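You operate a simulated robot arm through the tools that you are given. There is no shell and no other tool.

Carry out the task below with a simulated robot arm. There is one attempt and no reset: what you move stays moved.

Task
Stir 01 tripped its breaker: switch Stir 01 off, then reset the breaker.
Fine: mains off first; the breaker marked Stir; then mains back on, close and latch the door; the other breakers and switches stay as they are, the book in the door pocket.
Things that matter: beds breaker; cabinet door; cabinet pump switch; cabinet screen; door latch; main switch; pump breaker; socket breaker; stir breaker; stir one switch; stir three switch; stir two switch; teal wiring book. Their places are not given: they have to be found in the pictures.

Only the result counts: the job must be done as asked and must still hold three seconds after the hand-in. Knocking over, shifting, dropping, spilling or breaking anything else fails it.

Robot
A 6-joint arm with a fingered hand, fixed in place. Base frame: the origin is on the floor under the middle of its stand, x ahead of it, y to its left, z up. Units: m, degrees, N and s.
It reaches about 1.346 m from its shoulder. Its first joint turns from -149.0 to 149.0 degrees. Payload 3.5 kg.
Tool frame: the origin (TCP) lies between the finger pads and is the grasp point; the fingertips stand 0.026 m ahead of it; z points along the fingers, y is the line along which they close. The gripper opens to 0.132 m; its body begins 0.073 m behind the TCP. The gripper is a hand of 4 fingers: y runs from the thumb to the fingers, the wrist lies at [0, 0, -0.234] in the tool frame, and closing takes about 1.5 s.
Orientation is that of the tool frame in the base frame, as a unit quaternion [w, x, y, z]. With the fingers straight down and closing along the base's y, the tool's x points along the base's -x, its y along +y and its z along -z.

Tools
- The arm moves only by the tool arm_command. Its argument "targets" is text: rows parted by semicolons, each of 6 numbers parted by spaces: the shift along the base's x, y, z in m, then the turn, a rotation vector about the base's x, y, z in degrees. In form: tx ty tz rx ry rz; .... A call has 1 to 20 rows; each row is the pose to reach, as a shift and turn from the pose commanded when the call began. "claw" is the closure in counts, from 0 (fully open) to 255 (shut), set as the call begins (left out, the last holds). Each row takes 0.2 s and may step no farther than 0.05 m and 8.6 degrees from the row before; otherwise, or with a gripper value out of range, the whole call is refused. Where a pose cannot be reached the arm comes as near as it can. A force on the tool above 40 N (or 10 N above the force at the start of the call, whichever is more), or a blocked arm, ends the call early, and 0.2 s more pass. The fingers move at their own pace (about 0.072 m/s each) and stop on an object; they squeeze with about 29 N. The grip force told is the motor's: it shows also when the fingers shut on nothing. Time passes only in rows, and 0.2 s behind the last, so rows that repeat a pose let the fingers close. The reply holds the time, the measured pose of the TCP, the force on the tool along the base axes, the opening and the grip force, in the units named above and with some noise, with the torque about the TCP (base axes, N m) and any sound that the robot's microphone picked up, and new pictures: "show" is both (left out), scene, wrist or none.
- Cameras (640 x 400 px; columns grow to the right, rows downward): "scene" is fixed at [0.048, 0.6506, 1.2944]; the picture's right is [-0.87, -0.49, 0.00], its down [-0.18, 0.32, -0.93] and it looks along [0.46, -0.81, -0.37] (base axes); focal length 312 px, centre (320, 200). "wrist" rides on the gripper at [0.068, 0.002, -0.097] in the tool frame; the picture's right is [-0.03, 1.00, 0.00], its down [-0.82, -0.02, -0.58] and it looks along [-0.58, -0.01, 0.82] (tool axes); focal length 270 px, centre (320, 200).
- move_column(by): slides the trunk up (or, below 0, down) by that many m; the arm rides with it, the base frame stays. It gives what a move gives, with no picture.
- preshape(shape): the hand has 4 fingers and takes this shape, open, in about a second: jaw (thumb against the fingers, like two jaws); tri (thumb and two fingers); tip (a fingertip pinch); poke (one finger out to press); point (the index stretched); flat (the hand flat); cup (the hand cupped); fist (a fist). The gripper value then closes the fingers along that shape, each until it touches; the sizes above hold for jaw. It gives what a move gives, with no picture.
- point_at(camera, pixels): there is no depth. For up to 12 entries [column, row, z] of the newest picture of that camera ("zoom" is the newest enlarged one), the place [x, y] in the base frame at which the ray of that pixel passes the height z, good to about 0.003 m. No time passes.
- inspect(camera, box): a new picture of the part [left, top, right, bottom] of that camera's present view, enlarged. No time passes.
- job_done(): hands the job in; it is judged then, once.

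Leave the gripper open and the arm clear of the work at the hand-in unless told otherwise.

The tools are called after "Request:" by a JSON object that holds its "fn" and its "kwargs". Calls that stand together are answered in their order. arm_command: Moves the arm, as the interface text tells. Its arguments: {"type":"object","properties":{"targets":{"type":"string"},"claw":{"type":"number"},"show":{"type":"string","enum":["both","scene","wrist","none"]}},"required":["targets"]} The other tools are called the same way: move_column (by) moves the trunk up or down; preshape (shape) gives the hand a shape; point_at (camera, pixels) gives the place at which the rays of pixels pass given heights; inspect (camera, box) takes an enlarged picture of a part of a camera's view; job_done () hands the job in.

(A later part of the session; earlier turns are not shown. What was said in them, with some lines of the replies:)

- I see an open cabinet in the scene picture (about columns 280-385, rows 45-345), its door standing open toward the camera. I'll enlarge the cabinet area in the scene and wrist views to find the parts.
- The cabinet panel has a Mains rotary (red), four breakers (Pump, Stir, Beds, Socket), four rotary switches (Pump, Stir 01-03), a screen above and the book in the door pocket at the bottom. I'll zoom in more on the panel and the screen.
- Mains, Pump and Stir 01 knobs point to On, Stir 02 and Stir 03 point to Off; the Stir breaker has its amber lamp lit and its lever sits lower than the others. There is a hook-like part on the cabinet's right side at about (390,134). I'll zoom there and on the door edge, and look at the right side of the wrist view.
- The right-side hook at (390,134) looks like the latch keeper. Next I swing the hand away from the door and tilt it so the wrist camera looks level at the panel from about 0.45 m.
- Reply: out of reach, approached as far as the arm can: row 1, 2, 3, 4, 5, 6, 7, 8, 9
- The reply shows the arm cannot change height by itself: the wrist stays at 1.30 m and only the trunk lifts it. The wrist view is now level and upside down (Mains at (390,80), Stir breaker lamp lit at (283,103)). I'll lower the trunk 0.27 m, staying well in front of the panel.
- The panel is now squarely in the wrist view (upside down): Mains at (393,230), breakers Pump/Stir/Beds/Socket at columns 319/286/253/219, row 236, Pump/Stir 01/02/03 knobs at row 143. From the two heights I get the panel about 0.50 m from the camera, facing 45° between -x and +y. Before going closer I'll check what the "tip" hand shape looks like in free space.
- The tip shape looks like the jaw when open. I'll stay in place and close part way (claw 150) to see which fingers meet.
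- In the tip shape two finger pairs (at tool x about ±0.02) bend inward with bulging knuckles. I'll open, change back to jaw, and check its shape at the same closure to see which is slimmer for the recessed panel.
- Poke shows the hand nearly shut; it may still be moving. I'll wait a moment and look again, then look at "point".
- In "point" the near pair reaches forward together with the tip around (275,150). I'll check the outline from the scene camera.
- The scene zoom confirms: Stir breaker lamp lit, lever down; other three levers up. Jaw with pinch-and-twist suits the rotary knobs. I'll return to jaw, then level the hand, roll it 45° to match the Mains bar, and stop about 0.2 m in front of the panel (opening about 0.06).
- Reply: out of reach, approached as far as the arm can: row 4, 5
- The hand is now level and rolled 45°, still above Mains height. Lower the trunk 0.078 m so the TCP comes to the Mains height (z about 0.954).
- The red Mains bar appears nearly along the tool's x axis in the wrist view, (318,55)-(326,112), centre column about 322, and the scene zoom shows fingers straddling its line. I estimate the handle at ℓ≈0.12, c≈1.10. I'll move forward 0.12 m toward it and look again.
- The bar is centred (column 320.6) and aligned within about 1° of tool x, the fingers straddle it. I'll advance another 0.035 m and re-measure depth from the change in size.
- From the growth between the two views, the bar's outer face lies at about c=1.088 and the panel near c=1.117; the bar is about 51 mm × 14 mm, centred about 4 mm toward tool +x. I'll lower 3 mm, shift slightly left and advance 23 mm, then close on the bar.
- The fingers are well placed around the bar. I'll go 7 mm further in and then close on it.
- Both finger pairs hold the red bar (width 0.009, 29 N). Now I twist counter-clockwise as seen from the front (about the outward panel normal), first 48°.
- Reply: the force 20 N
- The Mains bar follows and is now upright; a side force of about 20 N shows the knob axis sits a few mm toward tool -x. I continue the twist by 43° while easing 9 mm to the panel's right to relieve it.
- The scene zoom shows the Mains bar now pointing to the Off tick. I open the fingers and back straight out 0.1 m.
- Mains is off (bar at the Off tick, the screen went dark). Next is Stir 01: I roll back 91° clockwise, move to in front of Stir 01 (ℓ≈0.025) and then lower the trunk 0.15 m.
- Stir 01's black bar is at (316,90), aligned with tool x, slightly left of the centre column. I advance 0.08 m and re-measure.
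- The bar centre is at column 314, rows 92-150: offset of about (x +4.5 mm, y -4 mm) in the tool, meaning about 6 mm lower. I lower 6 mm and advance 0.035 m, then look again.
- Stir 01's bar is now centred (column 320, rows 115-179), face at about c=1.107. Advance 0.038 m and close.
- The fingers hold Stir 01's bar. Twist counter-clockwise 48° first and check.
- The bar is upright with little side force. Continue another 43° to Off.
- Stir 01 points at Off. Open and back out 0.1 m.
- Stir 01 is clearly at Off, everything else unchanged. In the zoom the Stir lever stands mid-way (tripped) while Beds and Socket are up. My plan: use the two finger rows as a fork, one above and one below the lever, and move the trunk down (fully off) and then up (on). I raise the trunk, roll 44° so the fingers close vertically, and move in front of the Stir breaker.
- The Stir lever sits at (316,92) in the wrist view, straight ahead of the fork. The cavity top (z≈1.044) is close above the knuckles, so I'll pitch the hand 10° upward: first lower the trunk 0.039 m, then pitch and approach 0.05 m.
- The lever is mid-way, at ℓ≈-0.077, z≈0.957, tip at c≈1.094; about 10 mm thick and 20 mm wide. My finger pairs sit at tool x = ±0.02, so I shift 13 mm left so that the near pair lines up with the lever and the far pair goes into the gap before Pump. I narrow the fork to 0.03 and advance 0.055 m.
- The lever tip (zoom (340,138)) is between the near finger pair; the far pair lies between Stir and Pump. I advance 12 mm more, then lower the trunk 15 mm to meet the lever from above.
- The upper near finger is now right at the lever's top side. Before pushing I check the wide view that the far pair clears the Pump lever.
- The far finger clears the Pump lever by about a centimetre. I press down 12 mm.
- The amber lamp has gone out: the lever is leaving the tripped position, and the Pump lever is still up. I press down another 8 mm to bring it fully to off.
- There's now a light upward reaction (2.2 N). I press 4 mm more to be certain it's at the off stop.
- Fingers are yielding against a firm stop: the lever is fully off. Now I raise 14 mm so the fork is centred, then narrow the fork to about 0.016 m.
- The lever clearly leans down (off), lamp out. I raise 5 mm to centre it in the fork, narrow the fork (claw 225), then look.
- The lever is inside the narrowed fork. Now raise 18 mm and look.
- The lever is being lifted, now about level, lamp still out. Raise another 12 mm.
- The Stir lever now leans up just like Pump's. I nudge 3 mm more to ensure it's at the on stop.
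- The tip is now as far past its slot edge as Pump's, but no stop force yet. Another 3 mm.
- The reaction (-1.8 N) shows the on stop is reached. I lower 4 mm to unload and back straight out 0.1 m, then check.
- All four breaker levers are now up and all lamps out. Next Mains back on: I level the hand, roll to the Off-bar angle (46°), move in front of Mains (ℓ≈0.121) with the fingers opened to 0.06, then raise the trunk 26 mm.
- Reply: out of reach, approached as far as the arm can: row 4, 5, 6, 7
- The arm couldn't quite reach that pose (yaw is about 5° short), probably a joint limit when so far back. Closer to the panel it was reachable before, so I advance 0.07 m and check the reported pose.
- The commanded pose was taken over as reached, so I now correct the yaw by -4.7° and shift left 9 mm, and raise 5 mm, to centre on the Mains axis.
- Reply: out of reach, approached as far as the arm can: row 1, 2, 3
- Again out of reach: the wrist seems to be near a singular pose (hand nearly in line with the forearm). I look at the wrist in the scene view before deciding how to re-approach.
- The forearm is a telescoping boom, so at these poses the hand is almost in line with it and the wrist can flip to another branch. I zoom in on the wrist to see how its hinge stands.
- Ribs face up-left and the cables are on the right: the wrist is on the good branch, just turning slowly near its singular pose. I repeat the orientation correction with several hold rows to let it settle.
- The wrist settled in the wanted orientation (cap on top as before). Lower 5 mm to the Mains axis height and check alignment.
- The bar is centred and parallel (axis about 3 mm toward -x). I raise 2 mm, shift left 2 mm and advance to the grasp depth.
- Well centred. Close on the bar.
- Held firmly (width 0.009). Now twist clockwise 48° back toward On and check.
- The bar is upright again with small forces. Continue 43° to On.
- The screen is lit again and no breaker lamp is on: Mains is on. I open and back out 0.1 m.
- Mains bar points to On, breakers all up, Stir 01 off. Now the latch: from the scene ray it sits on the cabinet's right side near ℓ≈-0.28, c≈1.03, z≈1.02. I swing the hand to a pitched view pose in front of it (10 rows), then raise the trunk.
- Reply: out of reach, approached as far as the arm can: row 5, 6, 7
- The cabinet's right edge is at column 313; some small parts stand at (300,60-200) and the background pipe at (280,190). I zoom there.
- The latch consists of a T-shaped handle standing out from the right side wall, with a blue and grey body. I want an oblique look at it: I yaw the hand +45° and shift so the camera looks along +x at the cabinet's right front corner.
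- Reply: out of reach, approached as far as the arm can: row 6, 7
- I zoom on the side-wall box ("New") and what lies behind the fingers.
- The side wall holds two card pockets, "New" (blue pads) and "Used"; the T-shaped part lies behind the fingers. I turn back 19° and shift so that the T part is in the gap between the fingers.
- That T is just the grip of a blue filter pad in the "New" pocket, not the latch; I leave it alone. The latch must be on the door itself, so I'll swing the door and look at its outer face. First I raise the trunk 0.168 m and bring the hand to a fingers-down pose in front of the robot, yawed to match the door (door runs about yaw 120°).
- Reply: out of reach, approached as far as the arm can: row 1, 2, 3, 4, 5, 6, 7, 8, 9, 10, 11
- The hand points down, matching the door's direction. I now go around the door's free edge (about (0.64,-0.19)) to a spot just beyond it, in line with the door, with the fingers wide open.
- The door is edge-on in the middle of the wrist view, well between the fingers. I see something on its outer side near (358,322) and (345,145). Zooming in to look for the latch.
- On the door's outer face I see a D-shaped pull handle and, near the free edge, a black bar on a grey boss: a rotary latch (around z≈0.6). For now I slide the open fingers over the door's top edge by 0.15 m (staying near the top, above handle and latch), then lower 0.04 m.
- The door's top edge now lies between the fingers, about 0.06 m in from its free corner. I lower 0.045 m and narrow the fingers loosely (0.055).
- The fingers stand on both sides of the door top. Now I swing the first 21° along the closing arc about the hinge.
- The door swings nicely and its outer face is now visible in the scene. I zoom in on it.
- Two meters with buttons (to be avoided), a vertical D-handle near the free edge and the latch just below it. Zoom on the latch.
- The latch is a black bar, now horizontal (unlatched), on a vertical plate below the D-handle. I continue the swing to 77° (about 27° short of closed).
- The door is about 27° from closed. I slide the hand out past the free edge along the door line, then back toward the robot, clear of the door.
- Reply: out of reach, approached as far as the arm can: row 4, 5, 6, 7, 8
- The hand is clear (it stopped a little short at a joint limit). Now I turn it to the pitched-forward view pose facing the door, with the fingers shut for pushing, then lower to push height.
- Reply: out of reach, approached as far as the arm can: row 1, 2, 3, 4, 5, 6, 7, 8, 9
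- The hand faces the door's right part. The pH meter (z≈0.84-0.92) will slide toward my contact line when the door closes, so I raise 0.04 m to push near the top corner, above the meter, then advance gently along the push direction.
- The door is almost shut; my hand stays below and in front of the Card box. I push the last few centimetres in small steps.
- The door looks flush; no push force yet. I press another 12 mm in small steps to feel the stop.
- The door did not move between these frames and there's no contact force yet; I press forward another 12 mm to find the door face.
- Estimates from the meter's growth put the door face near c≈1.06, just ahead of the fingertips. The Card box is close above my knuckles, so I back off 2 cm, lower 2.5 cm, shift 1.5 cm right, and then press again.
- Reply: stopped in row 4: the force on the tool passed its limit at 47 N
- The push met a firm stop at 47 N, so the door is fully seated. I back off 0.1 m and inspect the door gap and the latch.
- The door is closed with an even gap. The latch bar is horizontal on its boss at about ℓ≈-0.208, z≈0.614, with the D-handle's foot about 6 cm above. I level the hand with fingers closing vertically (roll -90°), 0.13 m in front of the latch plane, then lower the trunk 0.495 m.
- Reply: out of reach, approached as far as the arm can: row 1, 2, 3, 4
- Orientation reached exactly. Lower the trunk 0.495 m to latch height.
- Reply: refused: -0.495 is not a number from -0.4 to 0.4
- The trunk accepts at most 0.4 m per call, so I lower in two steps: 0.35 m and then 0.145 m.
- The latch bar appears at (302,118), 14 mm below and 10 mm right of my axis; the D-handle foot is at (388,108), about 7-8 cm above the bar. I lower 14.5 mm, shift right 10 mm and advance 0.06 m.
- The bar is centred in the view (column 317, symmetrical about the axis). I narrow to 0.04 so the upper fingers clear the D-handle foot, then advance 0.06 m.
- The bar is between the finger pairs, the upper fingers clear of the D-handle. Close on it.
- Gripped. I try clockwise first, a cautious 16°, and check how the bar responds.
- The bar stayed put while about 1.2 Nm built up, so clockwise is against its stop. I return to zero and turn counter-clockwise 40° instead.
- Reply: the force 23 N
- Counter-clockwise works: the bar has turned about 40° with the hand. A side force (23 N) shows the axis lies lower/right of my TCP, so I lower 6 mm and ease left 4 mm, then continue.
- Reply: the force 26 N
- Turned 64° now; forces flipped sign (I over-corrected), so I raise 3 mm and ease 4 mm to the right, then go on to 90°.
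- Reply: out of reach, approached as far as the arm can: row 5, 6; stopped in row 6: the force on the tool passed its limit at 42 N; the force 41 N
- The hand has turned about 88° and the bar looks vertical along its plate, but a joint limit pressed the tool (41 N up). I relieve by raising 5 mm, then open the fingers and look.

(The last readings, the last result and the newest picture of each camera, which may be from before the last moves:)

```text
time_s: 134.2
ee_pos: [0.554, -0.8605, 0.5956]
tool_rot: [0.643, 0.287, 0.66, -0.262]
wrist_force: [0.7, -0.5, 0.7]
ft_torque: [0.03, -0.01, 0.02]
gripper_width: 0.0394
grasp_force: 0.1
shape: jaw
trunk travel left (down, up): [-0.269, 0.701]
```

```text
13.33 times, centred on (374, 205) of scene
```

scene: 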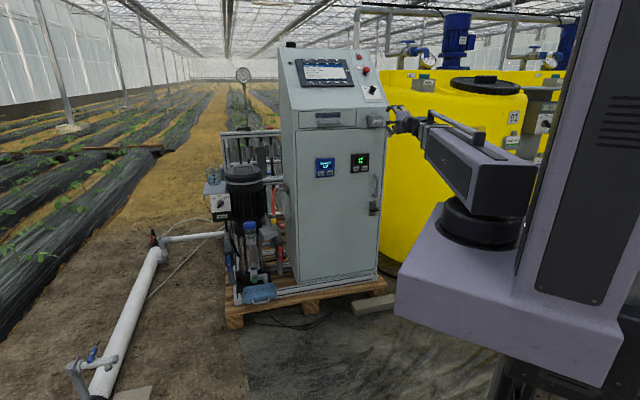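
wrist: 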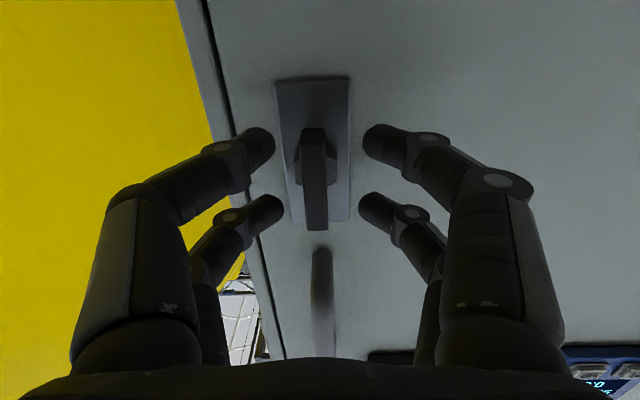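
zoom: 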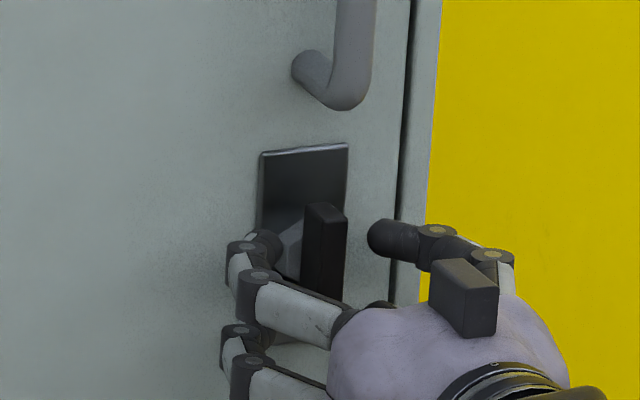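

The bar now stands vertical along the plate (within 1-2°). To make sure it's fully at its latched stop I'll re-grip with the hand turned 180°, which frees the joint limit. First I back off 0.08 m and rotate clockwise 89°.

Request:
{"fn": "arm_command", "kwargs": {"targets": "-0.0189 0.0189 0 0 0 0; -0.0377 0.0377 0 0 0 0; -0.0566 0.0566 0 0 0 0; -0.057 0.0562 0.0007 5.1 -5.35 -0.09; -0.0573 0.0559 0.0013 10.2 -10.7 -0.18; -0.0575 0.0557 0.002 15.29 -16.05 -0.26; -0.0577 0.0555 0.0027 20.39 -21.4 -0.35; -0.0579 0.0553 0.0033 25.49 -26.75 -0.44; -0.0581 0.0551 0.004 30.59 -32.1 -0.53; -0.0584 0.0548 0.0047 35.68 -37.45 -0.61; -0.0586 0.0546 0.0053 40.78 -42.8 -0.7; -0.0588 0.0544 0.006 45.88 -48.15 -0.79; -0.059 0.0542 0.0067 50.98 -53.5 -0.88; -0.0592 0.054 0.0073 56.07 -58.85 -0.96; -0.0594 0.0538 0.0081 61.17 -64.2 -1.05; -0.0594 0.0538 0.0081 61.17 -64.2 -1.05", "show": "wrist"}}

Request:
{"fn": "inspect", "kwargs": {"camera": "scene", "box": [350, 190, 398, 220]}}

```text
time_s: 137.6
ee_pos: [0.4936, -0.8065, 0.6059]
tool_rot: [0.653, 0.654, 0.27, 0.271]
wrist_force: [0.6, -1.1, -0.3]
ft_torque: [-0.02, -0.01, 0.03]
gripper_width: 0.0399
grasp_force: 0.0
shape: jaw
trunk travel left (down, up): [-0.269, 0.701]
```

wrist: 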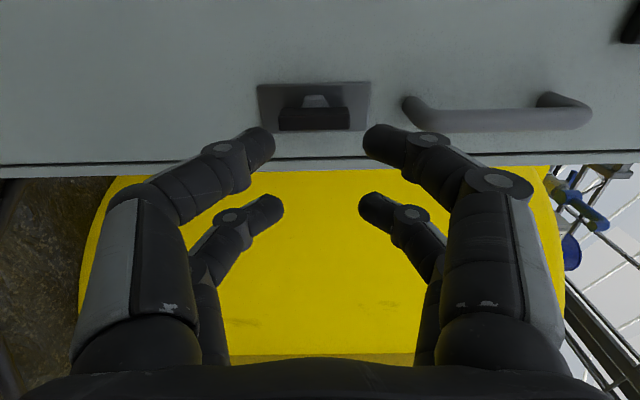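

```text
13.33 times, centred on (374, 205) of scene
```

zoom: 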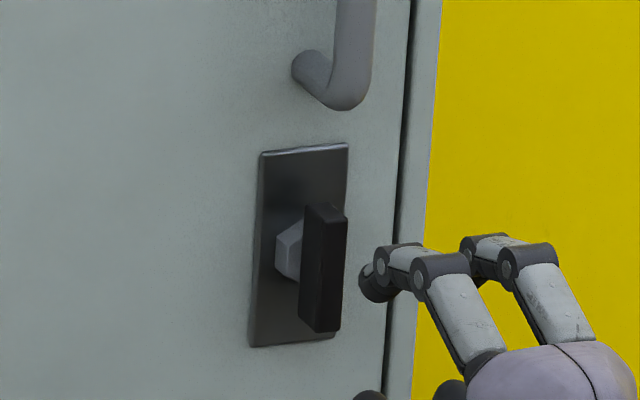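

The bar stands vertical, parallel with its plate. I zoom the wrist view to judge its angle accurately.

Request:
{"fn": "inspect", "kwargs": {"camera": "wrist", "box": [240, 60, 400, 160]}}

```text
4.00 times, centred on (320, 110) of wrist
```

zoom: 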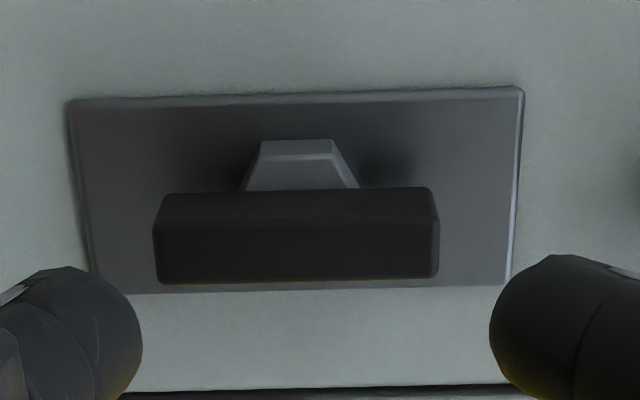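

The bar's edges are parallel to the plate within about half a degree: it's at its full 90° position, so the latch is turned home and no re-grip is needed. I open the hand and back away 0.15 m, then check the whole door.

Request:
{"fn": "arm_command", "kwargs": {"targets": "-0.0212 0.0212 0 0 0 0; -0.0424 0.0424 0 0 0 0; -0.0636 0.0636 0 0 0 0; -0.0849 0.0849 0 0 0 0; -0.1061 0.1061 0 0 0 0; -0.1061 0.1061 0 0 0 0; -0.1061 0.1061 0 0 0 0; -0.1061 0.1061 0 0 0 0", "claw": 0, "show": "both"}}

Request:
{"fn": "inspect", "kwargs": {"camera": "scene", "box": [280, 120, 408, 200]}}

Request:
{"fn": "inspect", "kwargs": {"camera": "scene", "box": [280, 200, 408, 300]}}

Request:
{"fn": "inspect", "kwargs": {"camera": "scene", "box": [280, 45, 400, 120]}}

```text
time_s: 139.4
ee_pos: [0.389, -0.702, 0.6037]
tool_rot: [0.653, 0.653, 0.271, 0.271]
wrist_force: [-0.1, -0.3, -0.2]
ft_torque: [0.01, 0.03, 0.0]
gripper_width: 0.1318
grasp_force: 0.1
shape: jaw
trunk travel left (down, up): [-0.269, 0.701]
```

scene: 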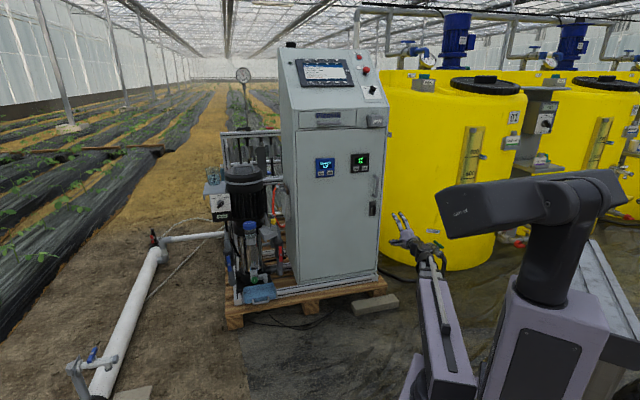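
wrist: 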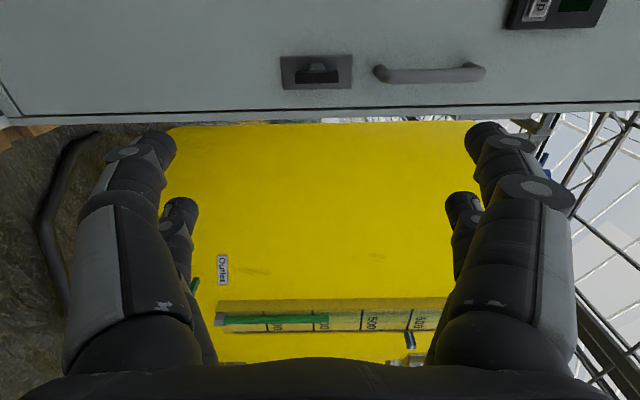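

```text
5.00 times, centred on (344, 160) of scene
```

zoom: 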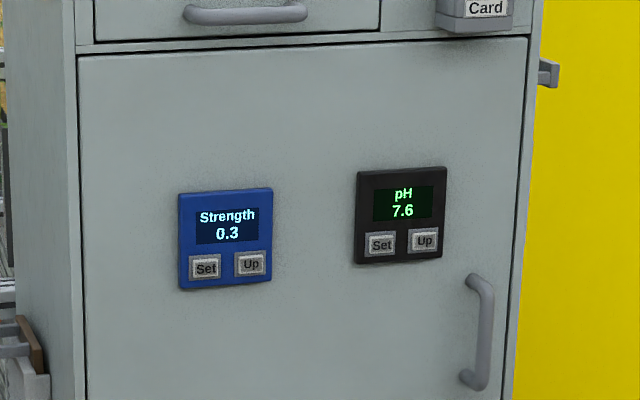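

```text
4.00 times, centred on (344, 250) of scene
```

zoom: 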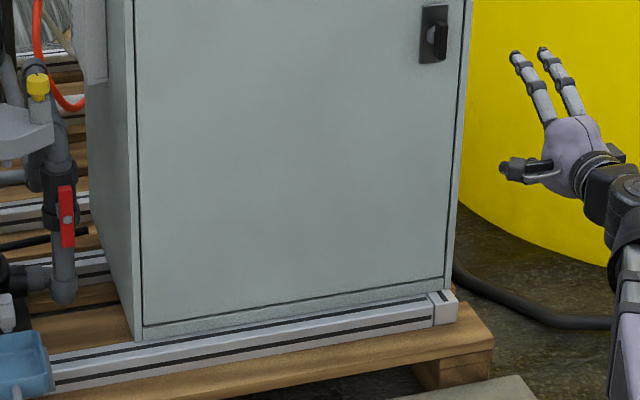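

```text
5.33 times, centred on (340, 82) of scene
```

zoom: 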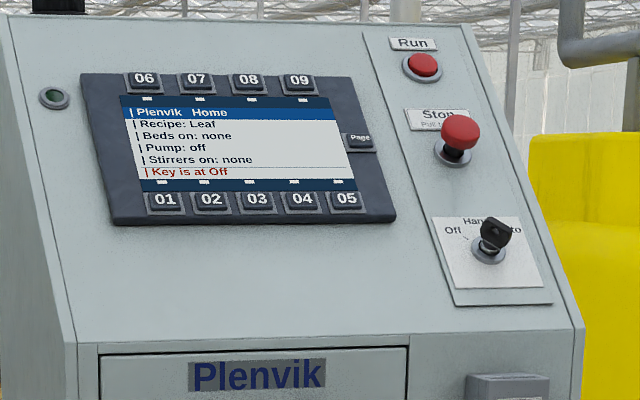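

The door is flush all round and latched (bar vertical). Mains is on and the screen is lit; Stir 01 is off, and the Stir breaker was reset with its lamp out. The meters and other switches are unchanged, and the arm is clear with the hand open. Handing in.

Request:
{"fn": "job_done", "kwargs": {}}

```text
The job is handed in.
```

I turned Stir 01 off and reset its breaker, and the cabinet is closed and latched. The job is handed in.

- **Order of work:** I turned Mains off first, then switched Stir 01 off. The breaker marked Stir had been tripped, with its lamp lit and its lever midway. I pushed it fully down, then up to on. Mains then went back on and the screen lit again.
- **State before closing the door:** all four breaker levers were up and all their lamps were out. I didn't change the cabinet Pump, Stir 02 or Stir 03 switches.
- **Door and latch:** the door is flush with an even gap. I turned the latch bar from horizontal to vertical. It can't turn the other way, so vertical is its latched end. I did not pull on the door to test it.
- **Wiring book:** it was in the door pocket when I last saw it, before the door closed. I can't see it with the door shut.

At one point the hand pressed the closed door with a peak of 47 N, just over the 40 N limit. It stopped on its own and the door and meters show no change. The arm is backed away with the hand open.
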